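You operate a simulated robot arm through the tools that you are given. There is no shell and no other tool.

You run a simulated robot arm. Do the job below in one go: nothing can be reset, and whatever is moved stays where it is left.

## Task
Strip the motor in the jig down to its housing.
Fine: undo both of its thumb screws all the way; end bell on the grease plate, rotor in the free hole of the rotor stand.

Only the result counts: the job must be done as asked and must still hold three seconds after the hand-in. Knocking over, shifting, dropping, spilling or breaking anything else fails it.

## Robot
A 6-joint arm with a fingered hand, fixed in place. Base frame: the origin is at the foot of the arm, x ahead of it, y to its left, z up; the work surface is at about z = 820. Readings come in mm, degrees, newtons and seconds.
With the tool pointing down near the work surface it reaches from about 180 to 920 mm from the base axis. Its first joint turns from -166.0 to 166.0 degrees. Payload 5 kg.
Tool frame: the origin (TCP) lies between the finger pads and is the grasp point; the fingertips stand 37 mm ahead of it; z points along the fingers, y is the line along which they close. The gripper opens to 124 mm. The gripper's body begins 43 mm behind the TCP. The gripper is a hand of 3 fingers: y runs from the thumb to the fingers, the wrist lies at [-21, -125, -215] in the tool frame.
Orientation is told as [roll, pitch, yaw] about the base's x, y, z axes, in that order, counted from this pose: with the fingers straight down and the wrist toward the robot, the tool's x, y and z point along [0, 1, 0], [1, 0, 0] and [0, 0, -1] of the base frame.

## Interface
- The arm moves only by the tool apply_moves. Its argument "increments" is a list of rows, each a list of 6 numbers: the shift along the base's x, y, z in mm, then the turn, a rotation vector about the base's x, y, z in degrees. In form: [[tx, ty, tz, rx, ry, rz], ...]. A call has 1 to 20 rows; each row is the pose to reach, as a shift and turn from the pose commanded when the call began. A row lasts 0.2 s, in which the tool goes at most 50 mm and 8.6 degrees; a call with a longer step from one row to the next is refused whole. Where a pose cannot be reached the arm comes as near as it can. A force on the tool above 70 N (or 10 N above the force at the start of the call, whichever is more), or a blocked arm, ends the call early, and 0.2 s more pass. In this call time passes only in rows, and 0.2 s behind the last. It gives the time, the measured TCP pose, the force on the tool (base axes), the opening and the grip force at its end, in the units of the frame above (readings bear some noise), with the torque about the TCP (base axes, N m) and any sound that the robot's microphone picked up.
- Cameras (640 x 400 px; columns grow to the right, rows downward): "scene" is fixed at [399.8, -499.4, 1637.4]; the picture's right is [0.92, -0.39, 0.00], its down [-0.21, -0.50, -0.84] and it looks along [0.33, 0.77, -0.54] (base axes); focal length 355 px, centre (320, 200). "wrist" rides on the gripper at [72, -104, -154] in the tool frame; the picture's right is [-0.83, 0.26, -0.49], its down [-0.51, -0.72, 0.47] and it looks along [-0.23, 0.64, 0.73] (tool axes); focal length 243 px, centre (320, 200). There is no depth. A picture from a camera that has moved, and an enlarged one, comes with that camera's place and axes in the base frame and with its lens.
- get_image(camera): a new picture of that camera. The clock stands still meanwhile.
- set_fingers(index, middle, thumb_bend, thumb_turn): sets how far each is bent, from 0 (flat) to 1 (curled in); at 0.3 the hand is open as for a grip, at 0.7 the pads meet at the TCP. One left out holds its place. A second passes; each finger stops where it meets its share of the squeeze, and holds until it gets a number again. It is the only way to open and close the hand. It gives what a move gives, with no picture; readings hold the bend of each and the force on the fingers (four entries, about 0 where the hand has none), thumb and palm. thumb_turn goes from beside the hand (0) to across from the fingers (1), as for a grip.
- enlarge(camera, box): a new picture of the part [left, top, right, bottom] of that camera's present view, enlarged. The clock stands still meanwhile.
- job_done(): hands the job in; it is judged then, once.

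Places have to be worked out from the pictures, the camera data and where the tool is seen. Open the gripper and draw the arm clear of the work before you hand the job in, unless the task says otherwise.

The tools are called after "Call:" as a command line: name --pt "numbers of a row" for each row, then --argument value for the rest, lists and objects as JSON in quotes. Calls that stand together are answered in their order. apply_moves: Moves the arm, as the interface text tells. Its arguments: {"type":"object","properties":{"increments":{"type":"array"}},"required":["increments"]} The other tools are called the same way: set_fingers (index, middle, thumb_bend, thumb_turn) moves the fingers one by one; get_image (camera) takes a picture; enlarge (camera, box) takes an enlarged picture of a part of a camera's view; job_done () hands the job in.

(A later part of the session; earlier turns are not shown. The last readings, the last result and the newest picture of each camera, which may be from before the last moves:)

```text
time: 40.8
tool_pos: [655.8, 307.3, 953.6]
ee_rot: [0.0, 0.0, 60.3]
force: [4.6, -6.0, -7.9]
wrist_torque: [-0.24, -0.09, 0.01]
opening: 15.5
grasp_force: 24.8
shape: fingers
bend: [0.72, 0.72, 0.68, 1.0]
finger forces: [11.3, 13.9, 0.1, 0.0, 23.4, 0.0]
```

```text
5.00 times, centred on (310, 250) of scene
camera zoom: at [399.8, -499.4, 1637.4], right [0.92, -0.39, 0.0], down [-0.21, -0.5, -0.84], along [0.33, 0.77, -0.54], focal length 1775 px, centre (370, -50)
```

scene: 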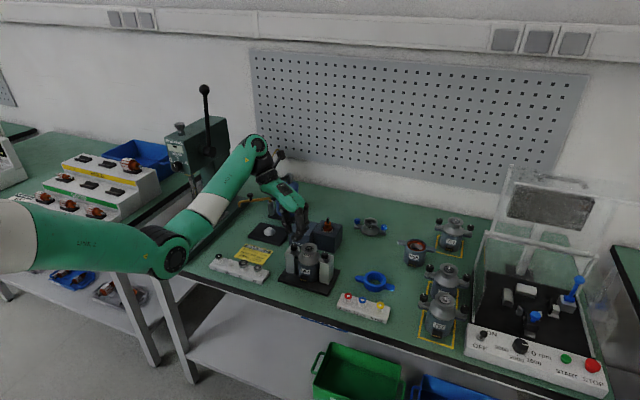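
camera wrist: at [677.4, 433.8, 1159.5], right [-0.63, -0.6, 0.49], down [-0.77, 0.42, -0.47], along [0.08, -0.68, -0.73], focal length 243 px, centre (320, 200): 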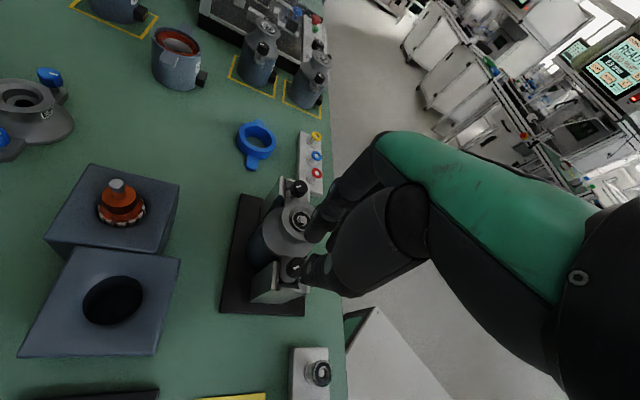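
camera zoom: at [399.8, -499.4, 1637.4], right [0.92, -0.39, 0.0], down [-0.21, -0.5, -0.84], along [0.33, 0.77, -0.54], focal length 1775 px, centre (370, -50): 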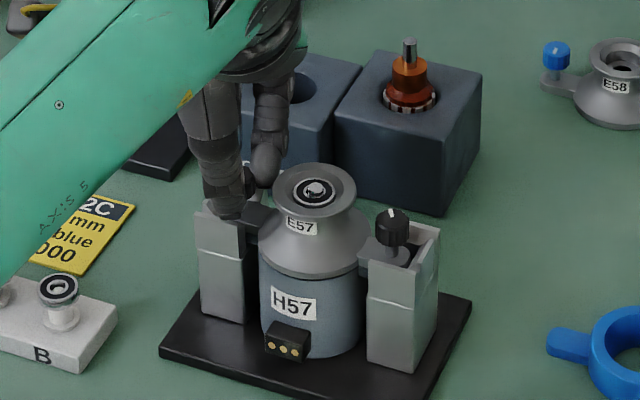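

The knob is gripped (24.8 N). I now turn it counter-clockwise by 40° and check torque and sound.

Call:
apply_moves --pt "0 0 0 0 0 6" --pt "0 0 0 0 0 12" --pt "0 0 0 0 0 18" --pt "0 0 0 0 0 24" --pt "0 0 0 0 0 30" --pt "0 0 0 0 0 36"

Call:
enlarge --camera "wrist" --box '[240, 180, 380, 310]'

Call:
enlarge --camera "scene" --box '[270, 210, 350, 290]'

```text
time: 42.2
tool_pos: [655.7, 307.1, 954.7]
ee_rot: [0.1, 0.0, 96.3]
force: [8.0, -7.5, -11.0]
wrist_torque: [-0.29, -0.21, 0.0]
opening: 15.5
grasp_force: 23.4
shape: fingers
bend: [0.72, 0.72, 0.68, 1.0]
finger forces: [9.2, 13.8, 0.1, 0.1, 24.7, 0.0]
```

```text
3.08 times, centred on (310, 245) of wrist
camera zoom: at [595.6, 195.2, 1108.8], right [0.8, 0.35, 0.49], down [0.58, -0.66, -0.47], along [0.16, 0.66, -0.73], focal length 746 px, centre (351, 62)
```

zoom: 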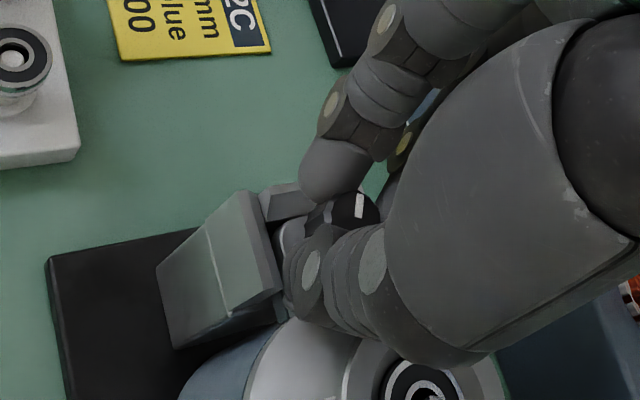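

```text
5.00 times, centred on (310, 250) of scene
camera zoom: at [399.8, -499.4, 1637.4], right [0.92, -0.39, 0.0], down [-0.21, -0.5, -0.84], along [0.33, 0.77, -0.54], focal length 1775 px, centre (370, -50)
```

zoom: 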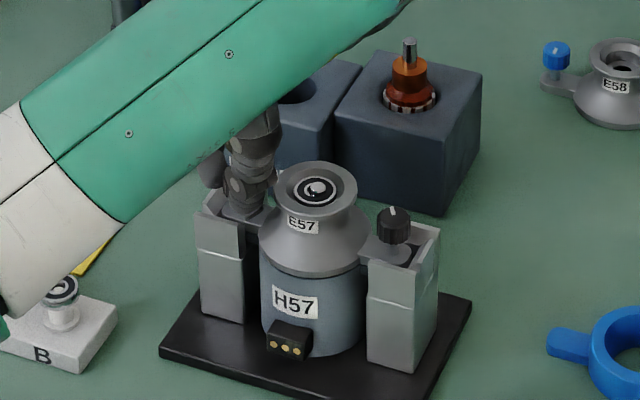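

The mark kept its place relative to the hand, so the knob turned with it, easily. I take a further 8° to see the upper yaw limit at this height.

Call:
apply_moves --pt "0.2 -0.5 0 0 0 4" --pt "0.5 -1 0 0 0 8"

```text
time: 42.8
tool_pos: [655.7, 305.7, 955.9]
ee_rot: [0.1, -0.1, 104.2]
force: [4.4, -4.6, -7.7]
wrist_torque: [-0.18, -0.09, -0.03]
opening: 15.5
grasp_force: 23.4
shape: fingers
bend: [0.72, 0.72, 0.68, 1.0]
finger forces: [11.7, 12.1, 0.0, 0.0, 24.1, 0.0]
```

104° is still clean, and shifting 1 mm lowered the side force. I open slightly and swing the open fingers back around the knob to yaw 24°.

Call:
set_fingers --index 0.655 --middle 0.655 --thumb_bend 0.62

Call:
apply_moves --pt "0 -0.5 0 0 0 -8" --pt "0 -0.5 0 0 0 -16" --pt "0 -0.5 0 0 0 -24" --pt "0 -0.5 0 0 0 -32" --pt "0 -0.5 0 0 0 -40" --pt "0 -0.5 0 0 0 -48" --pt "0 -0.5 0 0 0 -56" --pt "0 -0.5 0 0 0 -64"

Call:
enlarge --camera "wrist" --box '[240, 180, 380, 310]'

Call:
enlarge --camera "scene" --box '[270, 210, 350, 290]'

```text
time: 43.8
tool_pos: [658.5, 306.2, 956.3]
ee_rot: [0.2, -0.2, 104.2]
force: [-4.1, 1.1, 1.5]
wrist_torque: [-0.02, 0.04, -0.07]
opening: 22.8
grasp_force: 1.8
shape: fingers
bend: [0.65, 0.65, 0.64, 1.0]
finger forces: [0.0, 0.0, 0.0, 0.0, 4.1, 0.1]
```

```text
time: 45.6
tool_pos: [656.5, 304.9, 955.4]
ee_rot: [0.2, -0.1, 39.9]
force: [0.6, -0.5, -0.5]
wrist_torque: [0.01, -0.02, 0.0]
opening: 26.6
grasp_force: 0.1
shape: fingers
bend: [0.65, 0.65, 0.62, 1.0]
finger forces: [0.7, 0.1, 0.0, 0.0, 0.0, 0.1]
```

```text
3.08 times, centred on (310, 245) of wrist
camera zoom: at [530.2, 293.1, 1108.9], right [0.73, -0.47, 0.49], down [-0.23, -0.85, -0.47], along [0.64, 0.24, -0.73], focal length 746 px, centre (351, 62)
```

zoom: 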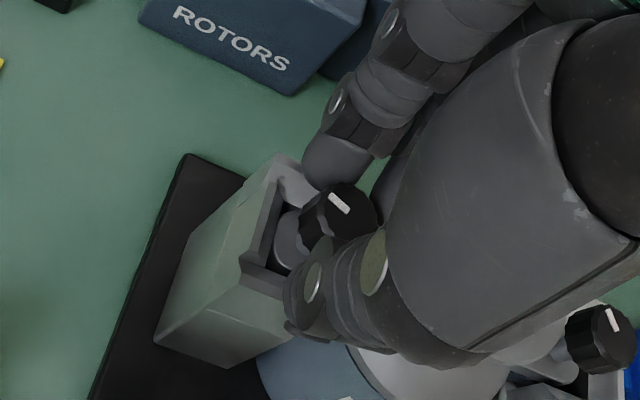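

```text
5.00 times, centred on (310, 250) of scene
camera zoom: at [399.8, -499.4, 1637.4], right [0.92, -0.39, 0.0], down [-0.21, -0.5, -0.84], along [0.33, 0.77, -0.54], focal length 1775 px, centre (370, -50)
```

zoom: 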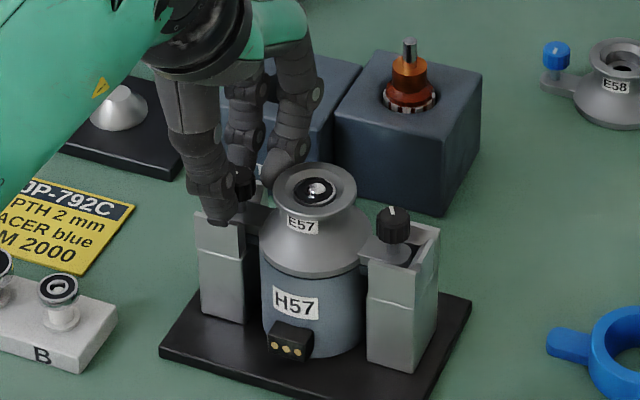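

Opening at 104° made the thumb brush something (the rim), so I'll open less there. The knob's mark shows it turned about 44°. I close again at yaw 40°, which also tells me how well centred I am.

Call:
set_fingers --index 0.8 --middle 0.8 --thumb_bend 0.8

```text
time: 46.6
tool_pos: [655.7, 304.9, 954.3]
ee_rot: [0.1, 0.0, 40.2]
force: [-2.1, -6.1, -5.3]
wrist_torque: [-0.1, 0.0, -0.01]
opening: 17.6
grasp_force: 18.1
shape: fingers
bend: [0.71, 0.79, 0.69, 1.0]
finger forces: [13.5, 0.1, 0.0, 0.0, 22.9, 0.0]
```

Only index and thumb hold the knob; the middle finger closed past it (0.79, no force), so the knob sits more toward tool -x. I look before turning.

Call:
enlarge --camera "wrist" --box '[270, 200, 370, 280]'

Call:
enlarge --camera "scene" --box '[280, 215, 330, 265]'

```text
5.00 times, centred on (320, 240) of wrist
camera zoom: at [530.1, 292.7, 1108.2], right [0.74, -0.47, 0.49], down [-0.22, -0.85, -0.47], along [0.64, 0.24, -0.73], focal length 1213 px, centre (320, 0)
```

zoom: 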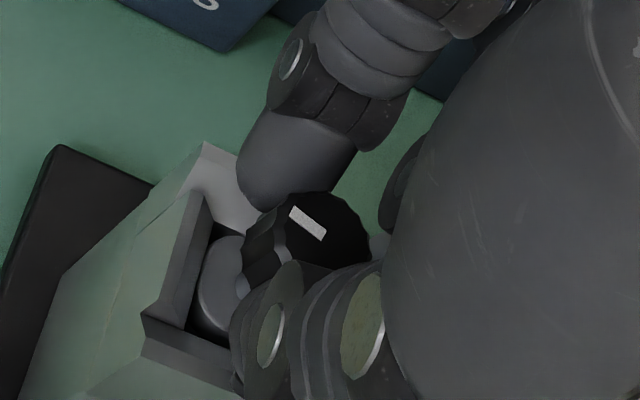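

```text
8.00 times, centred on (305, 240) of scene
camera zoom: at [399.8, -499.4, 1637.4], right [0.92, -0.39, 0.0], down [-0.21, -0.5, -0.84], along [0.33, 0.77, -0.54], focal length 2840 px, centre (440, -120)
```

zoom: 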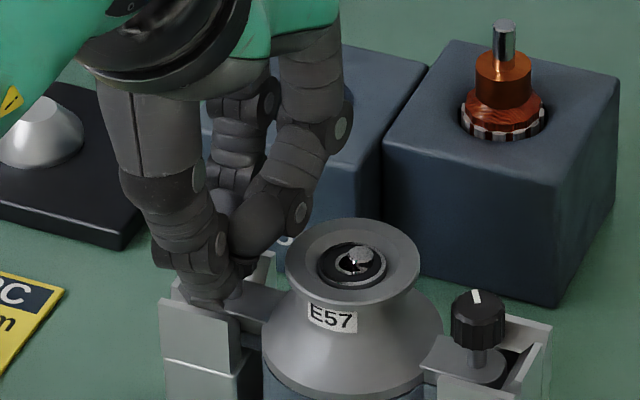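

The near (+x) finger is the index; the middle slipped by on the bell side, so I had shifted the wrong way. I open a bit, re-centre by (-0.9, +1.8), and close again.

Call:
set_fingers --index 0.66 --middle 0.66 --thumb_bend 0.63

Call:
apply_moves --pt "-0.9 1.8 0 0 0 0"

Call:
set_fingers --index 0.8 --middle 0.8 --thumb_bend 0.8

```text
time: 47.6
tool_pos: [657.0, 305.0, 955.0]
ee_rot: [0.1, -0.1, 40.2]
force: [0.5, 1.4, 1.6]
wrist_torque: [0.09, -0.02, 0.01]
opening: 24.2
grasp_force: 1.1
shape: fingers
bend: [0.65, 0.66, 0.63, 1.0]
finger forces: [2.1, 0.0, 0.0, 0.0, 0.0, 0.1]
```

```text
time: 48.0
tool_pos: [655.3, 306.5, 954.0]
ee_rot: [0.1, 0.0, 40.3]
force: [1.5, 0.1, 0.0]
wrist_torque: [0.02, -0.02, -0.01]
opening: 23.8
grasp_force: 0.4
shape: fingers
bend: [0.65, 0.66, 0.63, 1.0]
finger forces: [0.6, 0.0, 0.1, 0.0, 0.1, 0.0]
```

```text
time: 49.0
tool_pos: [655.8, 306.7, 954.1]
ee_rot: [0.1, 0.1, 40.1]
force: [6.7, -11.5, -10.3]
wrist_torque: [-0.37, -0.13, -0.01]
opening: 16.1
grasp_force: 25.4
shape: fingers
bend: [0.72, 0.72, 0.67, 1.0]
finger forces: [9.9, 17.2, 0.1, 0.1, 22.9, 0.0]
```

Now all three fingers hold the knob (9.9/17.2/22.9 N). I turn from 40° to 96°.

Call:
apply_moves --pt "0 0 0 0 0 8" --pt "0 0 0 0 0 16" --pt "0 0 0 0 0 24" --pt "0 0 0 0 0 32" --pt "0 0 0 0 0 40" --pt "0 0 0 0 0 48" --pt "0 0 0 0 0 56"

Call:
enlarge --camera "wrist" --box '[270, 200, 370, 280]'

```text
time: 50.6
tool_pos: [656.8, 307.8, 955.4]
ee_rot: [0.2, -0.1, 96.4]
force: [8.8, -10.0, -11.4]
wrist_torque: [-0.29, -0.21, 0.01]
opening: 16.7
grasp_force: 23.6
shape: fingers
bend: [0.72, 0.72, 0.67, 1.0]
finger forces: [9.0, 13.6, 0.0, 0.0, 25.5, 0.1]
```

```text
5.00 times, centred on (320, 240) of wrist
camera zoom: at [595.6, 195.7, 1108.9], right [0.8, 0.35, 0.49], down [0.58, -0.66, -0.47], along [0.16, 0.66, -0.73], focal length 1213 px, centre (320, 0)
```

zoom: 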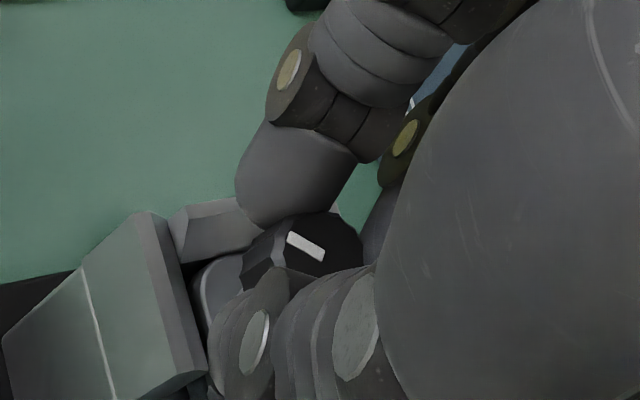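

The knob follows again (about 100° in total). I open slightly, swing back to 40° with a 1 mm rise, and look at the free knob to see whether it has risen.

Call:
set_fingers --index 0.66 --middle 0.66 --thumb_bend 0.64

Call:
apply_moves --pt "0 0 1 0 0 -8" --pt "0 0 1 0 0 -16" --pt "0 0 1 0 0 -24" --pt "0 0 1 0 0 -32" --pt "0 0 1 0 0 -40" --pt "0 0 1 0 0 -48" --pt "0 0 1 0 0 -56"

Call:
enlarge --camera "wrist" --box '[270, 200, 370, 280]'

Call:
enlarge --camera "scene" --box '[280, 215, 330, 265]'

```text
time: 51.6
tool_pos: [654.8, 307.5, 956.8]
ee_rot: [0.1, -0.1, 96.2]
force: [-0.3, -1.0, 0.0]
wrist_torque: [-0.01, 0.02, 0.0]
opening: 22.5
grasp_force: 0.4
shape: fingers
bend: [0.66, 0.66, 0.63, 1.0]
finger forces: [0.0, 0.0, 0.1, 0.0, 0.8, 0.1]
```

```text
time: 53.2
tool_pos: [655.1, 306.6, 957.3]
ee_rot: [0.1, 0.0, 40.0]
force: [-0.2, 0.5, -0.8]
wrist_torque: [-0.02, 0.0, -0.02]
opening: 22.3
grasp_force: 0.7
shape: fingers
bend: [0.66, 0.66, 0.64, 1.0]
finger forces: [0.6, 0.0, 0.0, 0.0, 0.1, 0.1]
```

```text
5.00 times, centred on (320, 240) of wrist
camera zoom: at [528.8, 295.3, 1110.5], right [0.73, -0.47, 0.49], down [-0.23, -0.85, -0.47], along [0.64, 0.24, -0.73], focal length 1213 px, centre (320, 0)
```

zoom: 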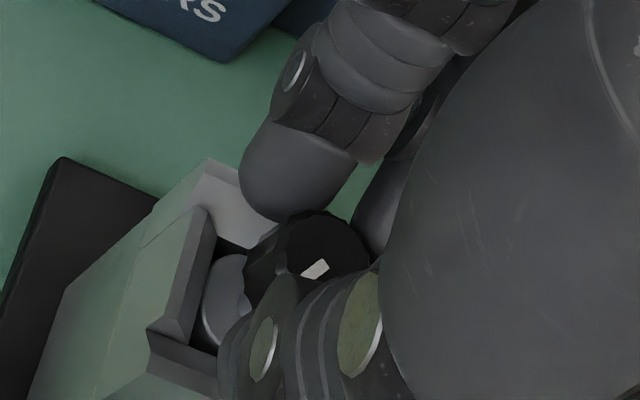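

```text
8.00 times, centred on (305, 240) of scene
camera zoom: at [399.8, -499.4, 1637.4], right [0.92, -0.39, 0.0], down [-0.21, -0.5, -0.84], along [0.33, 0.77, -0.54], focal length 2840 px, centre (440, -120)
```

zoom: 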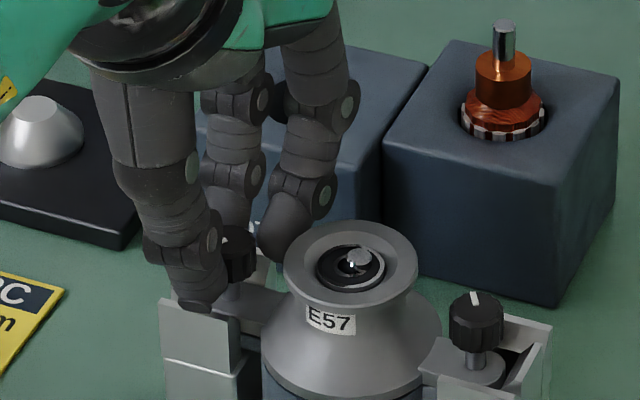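

The knob is free and its mark moved; the middle finger just clears the rim at 40°. I now run two full strokes (close, +56°, open, -56° with a slight rise).

Call:
set_fingers --index 0.8 --middle 0.8 --thumb_bend 0.8

Call:
apply_moves --pt "0 0 0 0 0 8" --pt "0 0 0 0 0 16" --pt "0 0 0 0 0 24" --pt "0 0 0 0 0 32" --pt "0 0 0 0 0 40" --pt "0 0 0 0 0 48" --pt "0 0 0 0 0 56"

Call:
set_fingers --index 0.66 --middle 0.66 --thumb_bend 0.64

Call:
apply_moves --pt "0 0 0.5 0 0 -8" --pt "0 0 0.5 0 0 -16" --pt "0 0 0.5 0 0 -24" --pt "0 0 0.5 0 0 -32" --pt "0 0 0.5 0 0 -40" --pt "0 0 0.5 0 0 -48" --pt "0 0 0.5 0 0 -56"

Call:
set_fingers --index 0.8 --middle 0.8 --thumb_bend 0.8

Call:
apply_moves --pt "0 0 0 0 0 8" --pt "0 0 0 0 0 16" --pt "0 0 0 0 0 24" --pt "0 0 0 0 0 32" --pt "0 0 0 0 0 40" --pt "0 0 0 0 0 48" --pt "0 0 0 0 0 56"

Call:
enlarge --camera "wrist" --box '[270, 200, 370, 280]'

```text
time: 54.2
tool_pos: [655.9, 306.5, 955.6]
ee_rot: [0.0, 0.0, 40.1]
force: [7.2, -10.9, -8.6]
wrist_torque: [-0.36, -0.17, 0.03]
opening: 15.8
grasp_force: 24.4
shape: fingers
bend: [0.72, 0.72, 0.67, 1.0]
finger forces: [9.9, 16.9, 0.1, 0.1, 23.0, 0.1]
```

```text
time: 55.8
tool_pos: [654.6, 308.3, 955.9]
ee_rot: [0.1, -0.1, 96.3]
force: [9.7, -8.1, -9.1]
wrist_torque: [-0.31, -0.26, -0.07]
opening: 16.1
grasp_force: 24.6
shape: fingers
bend: [0.72, 0.72, 0.67, 1.0]
finger forces: [9.4, 14.6, 0.1, 0.1, 25.2, 0.1]
```

```text
time: 56.8
tool_pos: [655.0, 307.3, 956.4]
ee_rot: [0.1, 0.0, 96.2]
force: [0.1, -0.9, 0.3]
wrist_torque: [0.01, 0.06, -0.03]
opening: 22.2
grasp_force: 0.2
shape: fingers
bend: [0.66, 0.66, 0.63, 1.0]
finger forces: [0.0, 0.1, 0.0, 0.0, 0.4, 0.0]
```

```text
time: 58.4
tool_pos: [655.9, 307.4, 959.2]
ee_rot: [0.2, -0.1, 40.0]
force: [-0.2, 1.8, -0.6]
wrist_torque: [0.06, 0.0, -0.01]
opening: 22.6
grasp_force: 0.3
shape: fingers
bend: [0.66, 0.66, 0.64, 1.0]
finger forces: [1.1, 0.0, 0.0, 0.0, 0.0, 0.0]
```

```text
time: 59.4
tool_pos: [655.0, 307.0, 956.7]
ee_rot: [0.0, 0.0, 40.2]
force: [5.7, -10.9, -9.4]
wrist_torque: [-0.36, -0.09, -0.05]
opening: 16.1
grasp_force: 26.2
shape: fingers
bend: [0.72, 0.72, 0.68, 1.0]
finger forces: [10.4, 19.8, 0.0, 0.0, 22.8, 0.1]
```

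```text
time: 61.0
tool_pos: [655.4, 307.4, 957.8]
ee_rot: [-0.1, -0.1, 96.4]
force: [13.8, -9.2, -10.3]
wrist_torque: [-0.15, -0.48, -0.05]
opening: 13.4
grasp_force: 29.0
shape: fingers
bend: [0.72, 0.74, 0.7, 0.98]
finger forces: [8.4, 25.7, 0.1, 0.0, 24.2, 0.0]
```

```text
5.00 times, centred on (320, 240) of wrist
camera zoom: at [594.8, 195.8, 1110.7], right [0.8, 0.35, 0.49], down [0.58, -0.66, -0.47], along [0.16, 0.66, -0.73], focal length 1213 px, centre (320, 0)
```

zoom: 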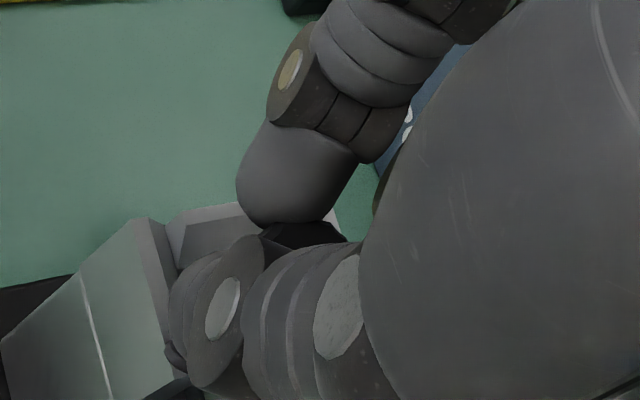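

This time the thumb shifted (turn 0.98, bend 0.70) — something slipped. I open and look at the knob.

Call:
set_fingers --index 0.65 --middle 0.65 --thumb_bend 0.64 --thumb_turn 1.0

Call:
apply_moves --pt "0 0 0 0 0 -8" --pt "0 0 0 0 0 -16" --pt "0 0 0 0 0 -24" --pt "0 0 0 0 0 -32" --pt "0 0 0 0 0 -40" --pt "0 0 0 0 0 -48" --pt "0 0 0 0 0 -56"

Call:
enlarge --camera "wrist" --box '[270, 200, 370, 280]'

Call:
enlarge --camera "scene" --box '[280, 215, 330, 265]'

```text
time: 62.0
tool_pos: [654.8, 307.5, 958.3]
ee_rot: [0.2, -0.2, 96.2]
force: [-0.9, -2.6, -0.1]
wrist_torque: [-0.03, 0.02, -0.01]
opening: 24.4
grasp_force: 0.6
shape: fingers
bend: [0.65, 0.65, 0.63, 1.0]
finger forces: [0.1, 0.1, 0.1, 0.0, 1.1, 0.0]
```

```text
time: 63.6
tool_pos: [656.2, 307.0, 957.6]
ee_rot: [0.1, -0.2, 40.0]
force: [-0.3, 0.9, -1.0]
wrist_torque: [0.06, 0.01, -0.02]
opening: 23.3
grasp_force: 0.1
shape: fingers
bend: [0.65, 0.65, 0.64, 1.0]
finger forces: [0.2, 0.0, 0.1, 0.0, 0.0, 0.1]
```

```text
5.00 times, centred on (320, 240) of wrist
camera zoom: at [528.6, 294.8, 1110.8], right [0.73, -0.47, 0.49], down [-0.23, -0.85, -0.47], along [0.64, 0.24, -0.73], focal length 1213 px, centre (320, 0)
```

zoom: 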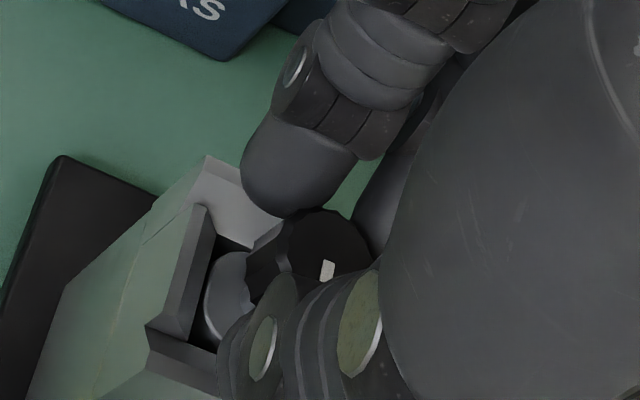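

```text
8.00 times, centred on (305, 240) of scene
camera zoom: at [399.8, -499.4, 1637.4], right [0.92, -0.39, 0.0], down [-0.21, -0.5, -0.84], along [0.33, 0.77, -0.54], focal length 2840 px, centre (440, -120)
```

zoom: 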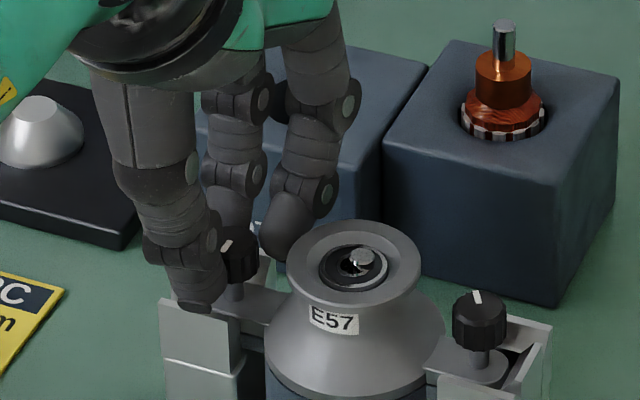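

The mark moved only about 50° over those two strokes, so the last one slipped. I zoom in on the knob from the scene camera to check its height and the gap to the walls.

Call:
enlarge --camera "scene" --box '[283, 235, 303, 255]'

Call:
enlarge --camera "scene" --box '[315, 240, 340, 265]'

```text
16.00 times, centred on (293, 245) of scene
camera zoom: at [399.8, -499.4, 1637.4], right [0.92, -0.39, 0.0], down [-0.21, -0.5, -0.84], along [0.33, 0.77, -0.54], focal length 5680 px, centre (752, -520)
```

zoom: 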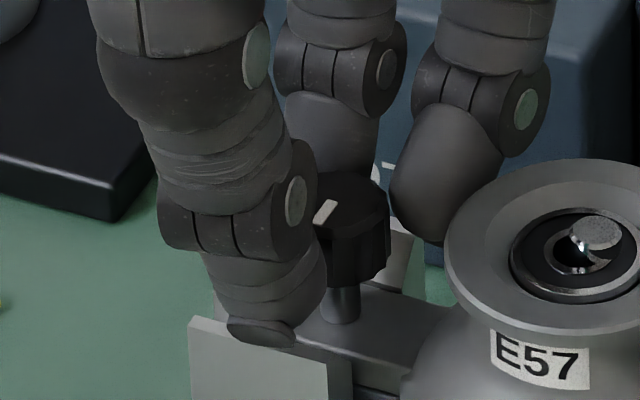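

```text
16.00 times, centred on (328, 252) of scene
camera zoom: at [399.8, -499.4, 1637.4], right [0.92, -0.39, 0.0], down [-0.21, -0.5, -0.84], along [0.33, 0.77, -0.54], focal length 5680 px, centre (200, -640)
```

zoom: 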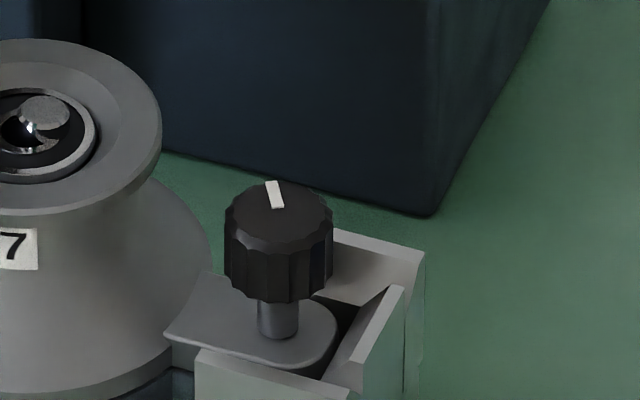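

Both knobs sit about 9 mm above the ear, and the tips were only at the knob's lower edge (z≈920), too high for a firm hold. I lower by 3.5 mm (tips ≈ 916, walls ≈ 910), close and turn again.

Call:
apply_moves --pt "-0.3 -0.3 -3.5 -0.1 0.1 0"

Call:
set_fingers --index 0.8 --middle 0.8 --thumb_bend 0.8

Call:
apply_moves --pt "0 0 0 0 0 8" --pt "0 0 0 0 0 16" --pt "0 0 0 0 0 24" --pt "0 0 0 0 0 32" --pt "0 0 0 0 0 40" --pt "0 0 0 0 0 48" --pt "0 0 0 0 0 56"

Call:
enlarge --camera "wrist" --box '[270, 200, 370, 280]'

```text
time: 64.0
tool_pos: [654.9, 306.6, 954.9]
ee_rot: [0.1, 0.0, 40.1]
force: [-0.4, 1.5, 0.4]
wrist_torque: [-0.01, 0.01, 0.01]
opening: 23.5
grasp_force: 0.2
shape: fingers
bend: [0.65, 0.65, 0.64, 1.0]
finger forces: [0.4, 0.0, 0.1, 0.1, 0.1, 0.0]
```

```text
time: 65.0
tool_pos: [655.1, 306.5, 954.6]
ee_rot: [0.1, 0.2, 40.1]
force: [4.5, -8.4, -10.4]
wrist_torque: [-0.18, -0.05, -0.01]
opening: 14.9
grasp_force: 24.2
shape: fingers
bend: [0.72, 0.72, 0.68, 1.0]
finger forces: [10.1, 15.2, 0.0, 0.1, 22.7, 0.1]
```

```text
time: 66.6
tool_pos: [654.7, 306.5, 953.4]
ee_rot: [0.0, 0.2, 96.4]
force: [8.5, -8.0, -10.7]
wrist_torque: [-0.27, -0.12, -0.13]
opening: 12.5
grasp_force: 27.4
shape: fingers
bend: [0.72, 0.73, 0.71, 0.97]
finger forces: [9.7, 19.5, 0.0, 0.0, 24.8, 0.0]
```

```text
5.00 times, centred on (320, 240) of wrist
camera zoom: at [595.0, 195.3, 1107.0], right [0.8, 0.35, 0.49], down [0.58, -0.66, -0.47], along [0.16, 0.66, -0.73], focal length 1213 px, centre (320, 0)
```

zoom: 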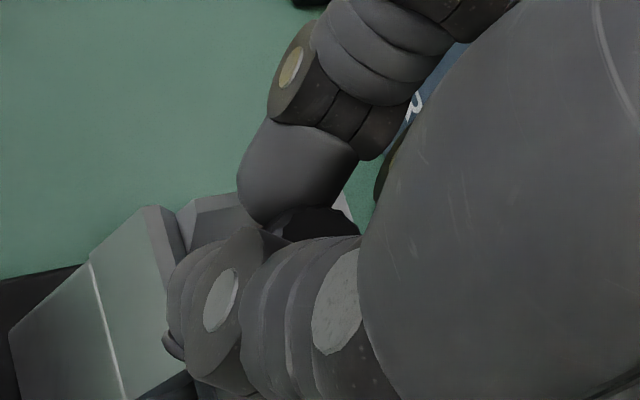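

The thumb slid sideways again. I open, go back to 40°, and read the knob's mark to see how far it really turned.

Call:
set_fingers --index 0.65 --middle 0.65 --thumb_bend 0.64 --thumb_turn 1.0

Call:
apply_moves --pt "0 0 4 0 0 -8" --pt "0 0 4 0 0 -16" --pt "0 0 4 0 0 -24" --pt "0 0 4 0 0 -32" --pt "0 0 4 0 0 -40" --pt "0 0 4 0 0 -48" --pt "0 0 4 0 0 -56"

Call:
enlarge --camera "scene" --box '[283, 235, 303, 255]'

Call:
enlarge --camera "wrist" --box '[270, 200, 370, 280]'

```text
time: 67.6
tool_pos: [655.2, 306.7, 953.2]
ee_rot: [0.1, 0.1, 96.2]
force: [-0.4, -0.7, 0.0]
wrist_torque: [-0.02, 0.0, 0.0]
opening: 23.5
grasp_force: 0.3
shape: fingers
bend: [0.65, 0.65, 0.64, 1.0]
finger forces: [0.0, 0.1, 0.1, 0.0, 0.3, 0.0]
```

```text
time: 69.2
tool_pos: [655.0, 306.7, 957.8]
ee_rot: [0.1, 0.0, 40.0]
force: [-0.8, -0.1, -0.2]
wrist_torque: [0.05, 0.02, -0.01]
opening: 23.4
grasp_force: 0.8
shape: fingers
bend: [0.65, 0.65, 0.64, 1.0]
finger forces: [0.2, 0.0, 0.0, 0.0, 0.0, 0.0]
```

```text
16.00 times, centred on (293, 245) of scene
camera zoom: at [399.8, -499.4, 1637.4], right [0.92, -0.39, 0.0], down [-0.21, -0.5, -0.84], along [0.33, 0.77, -0.54], focal length 5680 px, centre (752, -520)
```

zoom: 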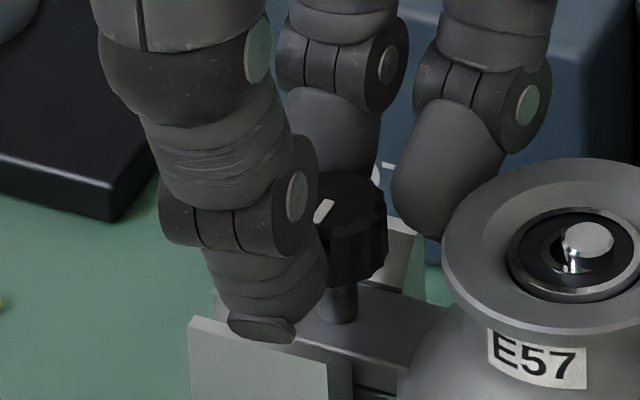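

```text
5.00 times, centred on (320, 240) of wrist
camera zoom: at [529.3, 295.1, 1111.9], right [0.74, -0.47, 0.49], down [-0.23, -0.85, -0.47], along [0.64, 0.24, -0.73], focal length 1213 px, centre (320, 0)
```

zoom: 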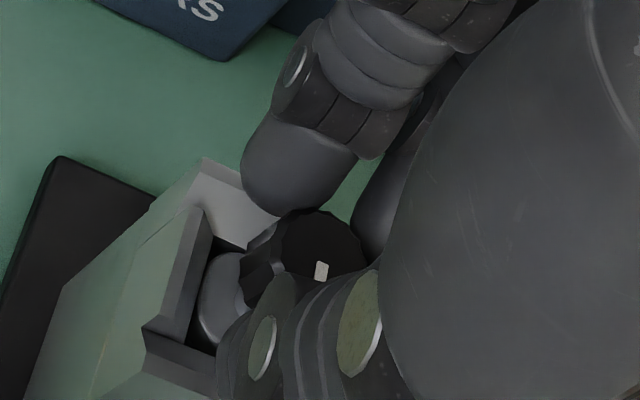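

The mark didn't move in the last two strokes: the knob stopped after roughly 156°. Before deciding what that means, I raise the hand clear and take clean pictures of both knobs to compare heights.

Call:
apply_moves --pt "0 0 20 0 0 0" --pt "0 0 45 0 0 0" --pt "0 0 70 0 0 0"

Call:
enlarge --camera "scene" --box '[283, 235, 303, 255]'

Call:
enlarge --camera "scene" --box '[280, 230, 345, 295]'

Call:
enlarge --camera "scene" --box '[300, 235, 320, 255]'

```text
time: 70.0
tool_pos: [654.0, 306.4, 1028.9]
ee_rot: [0.1, 0.0, 40.2]
force: [0.0, -0.5, 0.0]
wrist_torque: [0.01, 0.0, 0.01]
opening: 23.5
grasp_force: 0.1
shape: fingers
bend: [0.65, 0.65, 0.64, 1.0]
finger forces: [0.0, 0.0, 0.1, 0.0, 0.0, 0.0]
```

```text
16.00 times, centred on (293, 245) of scene
camera zoom: at [399.8, -499.4, 1637.4], right [0.92, -0.39, 0.0], down [-0.21, -0.5, -0.84], along [0.33, 0.77, -0.54], focal length 5680 px, centre (752, -520)
```

zoom: 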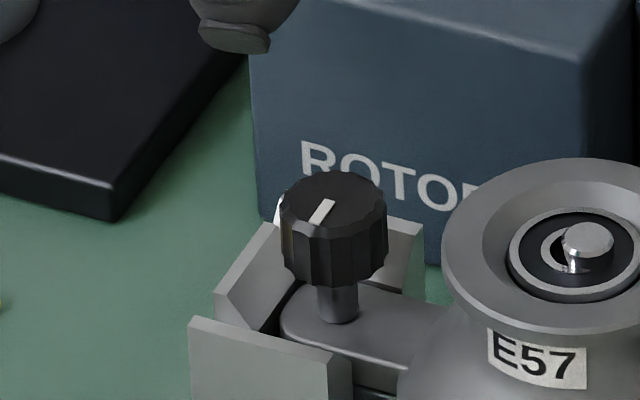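

```text
6.15 times, centred on (312, 262) of scene
camera zoom: at [399.8, -499.4, 1637.4], right [0.92, -0.39, 0.0], down [-0.21, -0.5, -0.84], along [0.33, 0.77, -0.54], focal length 2185 px, centre (366, -185)
```

zoom: 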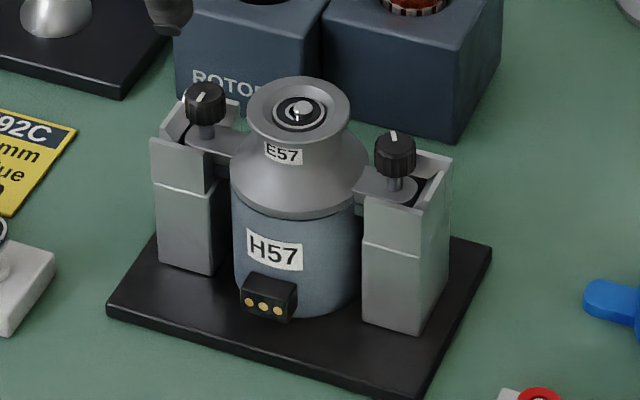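

```text
16.00 times, centred on (310, 245) of scene
camera zoom: at [399.8, -499.4, 1637.4], right [0.92, -0.39, 0.0], down [-0.21, -0.5, -0.84], along [0.33, 0.77, -0.54], focal length 5680 px, centre (480, -520)
```

zoom: 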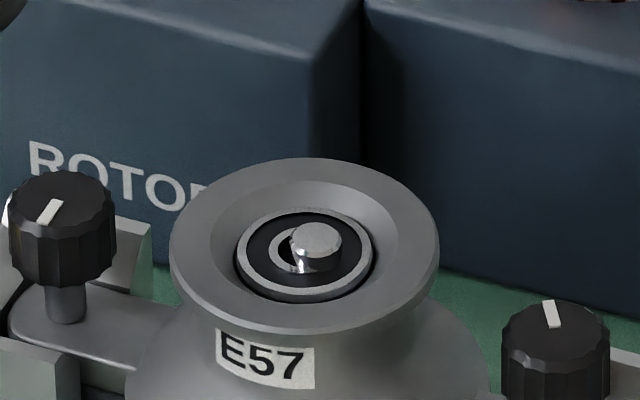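

The bell has shifted slightly against the shaft, so K1 may have let go of the housing already. I compare with the loose bell E58 (screws undone) and the assembled motors on the right.

Call:
enlarge --camera "scene" --box '[350, 210, 390, 240]'

Call:
enlarge --camera "scene" --box '[400, 215, 480, 265]'

Call:
enlarge --camera "scene" --box '[410, 260, 480, 350]'

Call:
enlarge --camera "scene" --box '[280, 240, 310, 262]'

```text
13.33 times, centred on (370, 225) of scene
camera zoom: at [399.8, -499.4, 1637.4], right [0.92, -0.39, 0.0], down [-0.21, -0.5, -0.84], along [0.33, 0.77, -0.54], focal length 4734 px, centre (-347, -133)
```

zoom: 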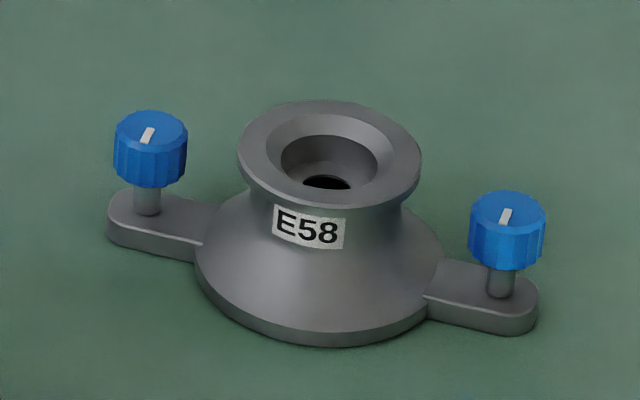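

```text
8.00 times, centred on (440, 240) of scene
camera zoom: at [399.8, -499.4, 1637.4], right [0.92, -0.39, 0.0], down [-0.21, -0.5, -0.84], along [0.33, 0.77, -0.54], focal length 2840 px, centre (-640, -120)
```

zoom: 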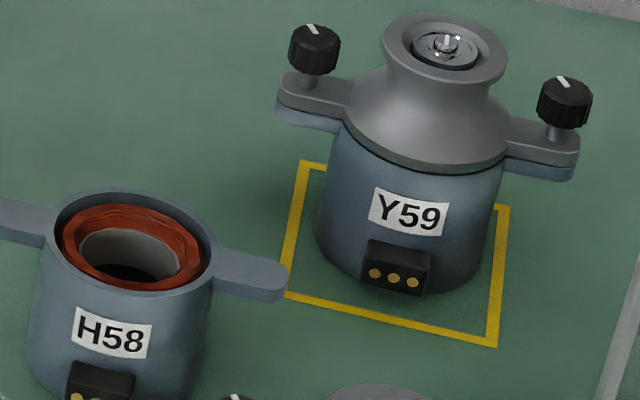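

```text
4.44 times, centred on (445, 305) of scene
camera zoom: at [399.8, -499.4, 1637.4], right [0.92, -0.39, 0.0], down [-0.21, -0.5, -0.84], along [0.33, 0.77, -0.54], focal length 1578 px, centre (-236, -267)
```

zoom: 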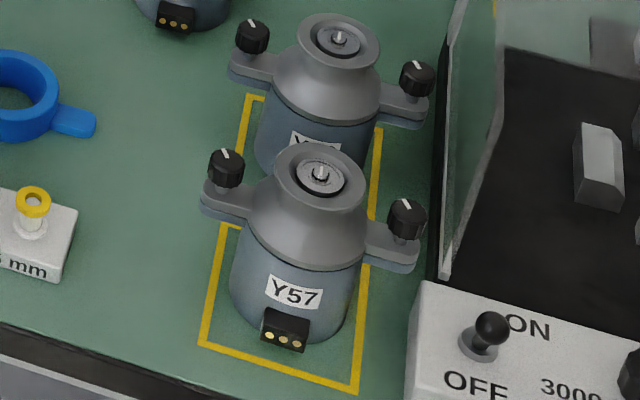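

```text
16.00 times, centred on (295, 251) of scene
camera zoom: at [399.8, -499.4, 1637.4], right [0.92, -0.39, 0.0], down [-0.21, -0.5, -0.84], along [0.33, 0.77, -0.54], focal length 5680 px, centre (720, -616)
```

zoom: 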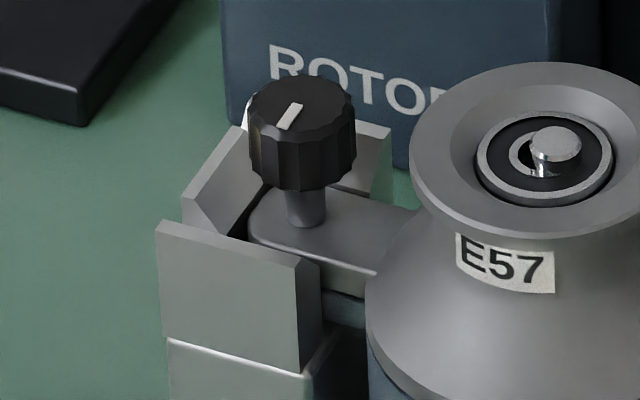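

This explains it: on the loose bell E58 the knobs sit at the same height and their marks point the same way (≈220°) as K1's mark does now, while tight screws (K2, Y57, Y59) point to ≈77°. K1 turned about 150° and hit its end stop, so it is fully undone. I now go above K2 at (727, 235) with yaw -5°.

Call:
apply_moves --pt "12 -12 0 0 0 -7.5" --pt "24 -24 0 0 0 -15" --pt "36 -36 0 0 0 -22.5" --pt "48 -48 0 0 0 -30" --pt "60 -60 0 0 0 -37.5" --pt "72 -72 0 0 0 -45"

Call:
enlarge --camera "wrist" --box '[240, 180, 380, 310]'

Call:
enlarge --camera "scene" --box '[280, 200, 350, 280]'

```text
time: 71.4
tool_pos: [727.0, 235.1, 1029.6]
ee_rot: [0.0, 0.1, -5.0]
force: [0.2, -0.3, -0.1]
wrist_torque: [-0.02, 0.01, -0.01]
opening: 24.0
grasp_force: 0.0
shape: fingers
bend: [0.65, 0.65, 0.64, 1.0]
finger forces: [0.0, 0.1, 0.0, 0.0, 0.0, 0.0]
```

```text
3.08 times, centred on (310, 245) of wrist
camera zoom: at [628.4, 316.1, 1182.4], right [0.19, -0.85, 0.49], down [-0.76, -0.44, -0.47], along [0.62, -0.29, -0.73], focal length 746 px, centre (351, 62)
```

zoom: 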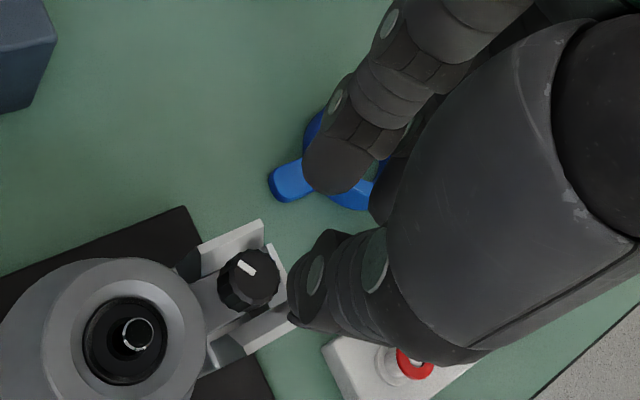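

```text
5.00 times, centred on (315, 240) of scene
camera zoom: at [399.8, -499.4, 1637.4], right [0.92, -0.39, 0.0], down [-0.21, -0.5, -0.84], along [0.33, 0.77, -0.54], focal length 1775 px, centre (345, 0)
```

zoom: 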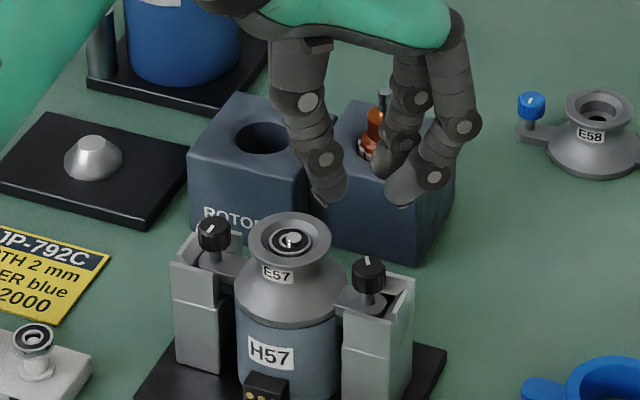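

K2's centre comes out at about (727.8, 234.8); the TCP is at (725.7, 235.3). I shift by (2.1, -0.5), widen the fingers a little and lower to z≈955 around K2.

Call:
set_fingers --index 0.62 --middle 0.62 --thumb_bend 0.635

Call:
apply_moves --pt "2.1 -0.5 -20 0 0 3" --pt "2.1 -0.5 -40 0 0 5" --pt "2.1 -0.5 -55 0 0 5" --pt "2.1 -0.5 -65 0 0 5" --pt "2.1 -0.5 -73 0 0 5"

Call:
enlarge --camera "wrist" --box '[270, 200, 370, 280]'

Call:
enlarge --camera "scene" --box '[310, 235, 340, 265]'

```text
time: 72.4
tool_pos: [725.8, 235.0, 1028.9]
ee_rot: [0.1, 0.2, -4.8]
force: [0.0, -0.5, -0.3]
wrist_torque: [0.01, -0.02, 0.04]
opening: 28.6
grasp_force: 0.0
shape: fingers
bend: [0.62, 0.62, 0.63, 1.0]
finger forces: [0.0, 0.0, 0.0, 0.0, 0.0, 0.0]
```

```text
time: 73.6
tool_pos: [729.9, 234.8, 955.6]
ee_rot: [0.1, 0.0, 0.2]
force: [0.2, -0.1, 0.8]
wrist_torque: [-0.03, 0.01, 0.02]
opening: 28.6
grasp_force: 0.1
shape: fingers
bend: [0.62, 0.62, 0.63, 1.0]
finger forces: [0.0, 0.0, 0.0, 0.0, 0.0, 0.1]
```

```text
5.00 times, centred on (320, 240) of wrist
camera zoom: at [624.8, 306.7, 1108.7], right [0.26, -0.83, 0.49], down [-0.72, -0.51, -0.47], along [0.64, -0.23, -0.73], focal length 1213 px, centre (320, 0)
```

zoom: 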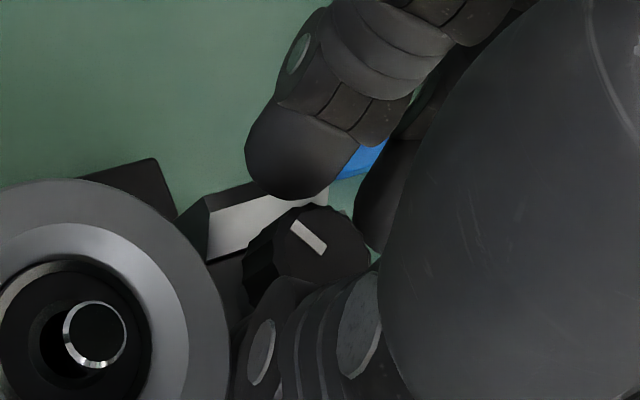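

```text
13.33 times, centred on (325, 250) of scene
camera zoom: at [399.8, -499.4, 1637.4], right [0.92, -0.39, 0.0], down [-0.21, -0.5, -0.84], along [0.33, 0.77, -0.54], focal length 4734 px, centre (253, -467)
```

zoom: 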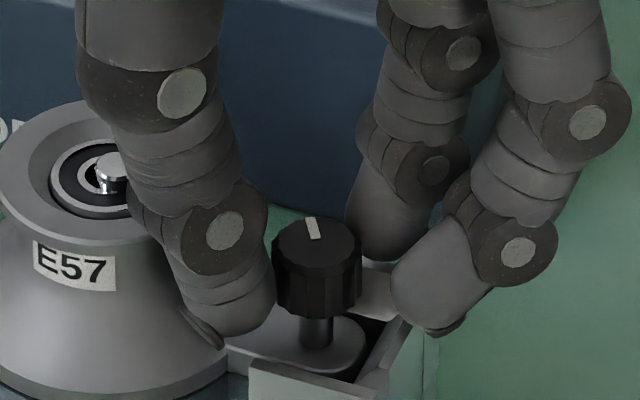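

K2's knob is nicely between the fingers. I close and turn it 48° counter-clockwise.

Call:
set_fingers --index 0.8 --middle 0.8 --thumb_bend 0.8

Call:
apply_moves --pt "0 0 0 0 0 8" --pt "0 0 0 0 0 16" --pt "0 0 0 0 0 24" --pt "0 0 0 0 0 32" --pt "0 0 0 0 0 40" --pt "0 0 0 0 0 48"

Call:
enlarge --camera "wrist" --box '[270, 200, 370, 280]'

```text
time: 74.6
tool_pos: [728.8, 235.2, 955.2]
ee_rot: [0.0, 0.1, 0.1]
force: [-9.1, -4.6, -5.8]
wrist_torque: [-0.16, 0.22, -0.02]
opening: 17.1
grasp_force: 16.5
shape: fingers
bend: [0.71, 0.79, 0.68, 1.0]
finger forces: [10.5, 0.1, 0.0, 0.0, 23.5, 0.0]
```

```text
time: 76.0
tool_pos: [728.2, 233.9, 955.9]
ee_rot: [0.0, 0.0, 48.3]
force: [-7.9, -7.8, 0.7]
wrist_torque: [-0.25, 0.21, 0.0]
opening: 15.9
grasp_force: 16.9
shape: fingers
bend: [0.72, 0.8, 0.69, 1.0]
finger forces: [10.4, 0.0, 0.0, 0.0, 23.3, 0.0]
```

```text
5.00 times, centred on (320, 240) of wrist
camera zoom: at [605.6, 204.0, 1108.5], right [0.79, -0.36, 0.49], down [-0.1, -0.88, -0.47], along [0.6, 0.32, -0.73], focal length 1213 px, centre (320, 0)
```

zoom: 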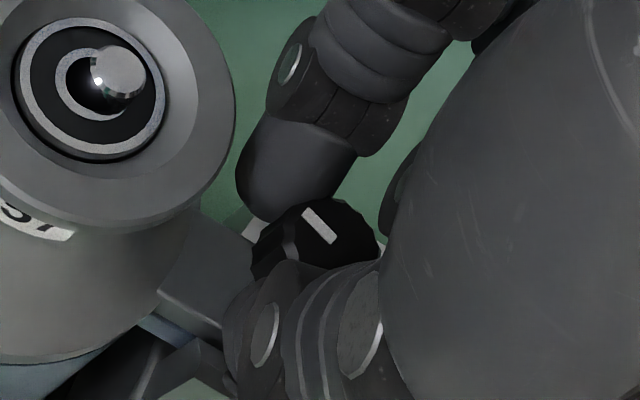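

Index and thumb carried the knob (mark kept pace), though the middle missed: K2 lies ~2 mm further in +y. I open, swing back to 0° while shifting +1.8 mm in y, and close again.

Call:
set_fingers --index 0.64 --middle 0.64 --thumb_bend 0.64

Call:
apply_moves --pt "0 0.6 0 0 0 -8" --pt "0 1.2 0 0 0 -16" --pt "0 1.8 0 0 0 -24" --pt "0 1.8 0 0 0 -32" --pt "0 1.8 0 0 0 -40" --pt "0 1.8 0 0 0 -48"

Call:
set_fingers --index 0.8 --middle 0.8 --thumb_bend 0.8

Call:
enlarge --camera "wrist" --box '[270, 200, 370, 280]'

```text
time: 77.0
tool_pos: [729.0, 234.4, 955.6]
ee_rot: [0.0, 0.0, 48.1]
force: [3.3, -0.7, 20.9]
wrist_torque: [0.03, -0.35, 0.0]
opening: 25.1
grasp_force: 11.1
shape: fingers
bend: [0.64, 0.77, 0.63, 1.0]
finger forces: [0.1, 21.6, 0.0, 0.0, 0.3, 0.1]
```

```text
time: 78.4
tool_pos: [729.8, 235.4, 955.2]
ee_rot: [0.1, 0.1, -0.1]
force: [3.3, -4.0, 20.9]
wrist_torque: [-0.25, -0.11, 0.07]
opening: 24.8
grasp_force: 10.7
shape: fingers
bend: [0.64, 0.78, 0.64, 1.0]
finger forces: [0.0, 20.0, 0.1, 0.0, 1.8, 0.0]
```

```text
time: 79.4
tool_pos: [728.3, 236.9, 954.2]
ee_rot: [0.1, 0.3, 0.2]
force: [-8.6, -0.9, -6.6]
wrist_torque: [0.01, 0.29, 0.02]
opening: 14.1
grasp_force: 15.7
shape: fingers
bend: [0.72, 0.8, 0.69, 1.0]
finger forces: [9.9, 0.1, 0.0, 0.0, 21.8, 0.1]
```

```text
5.00 times, centred on (320, 240) of wrist
camera zoom: at [624.6, 308.3, 1106.6], right [0.27, -0.83, 0.49], down [-0.72, -0.51, -0.47], along [0.64, -0.23, -0.74], focal length 1213 px, centre (320, 0)
```

zoom: 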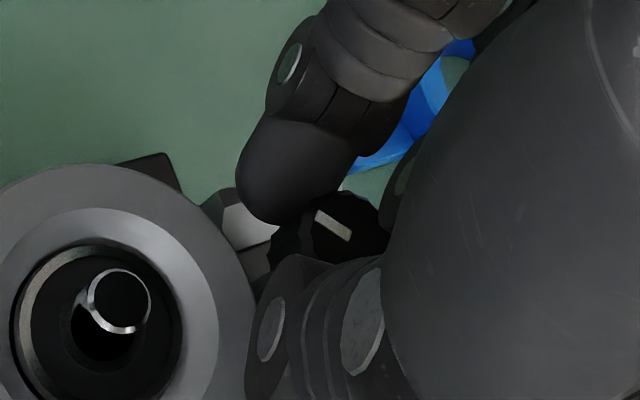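

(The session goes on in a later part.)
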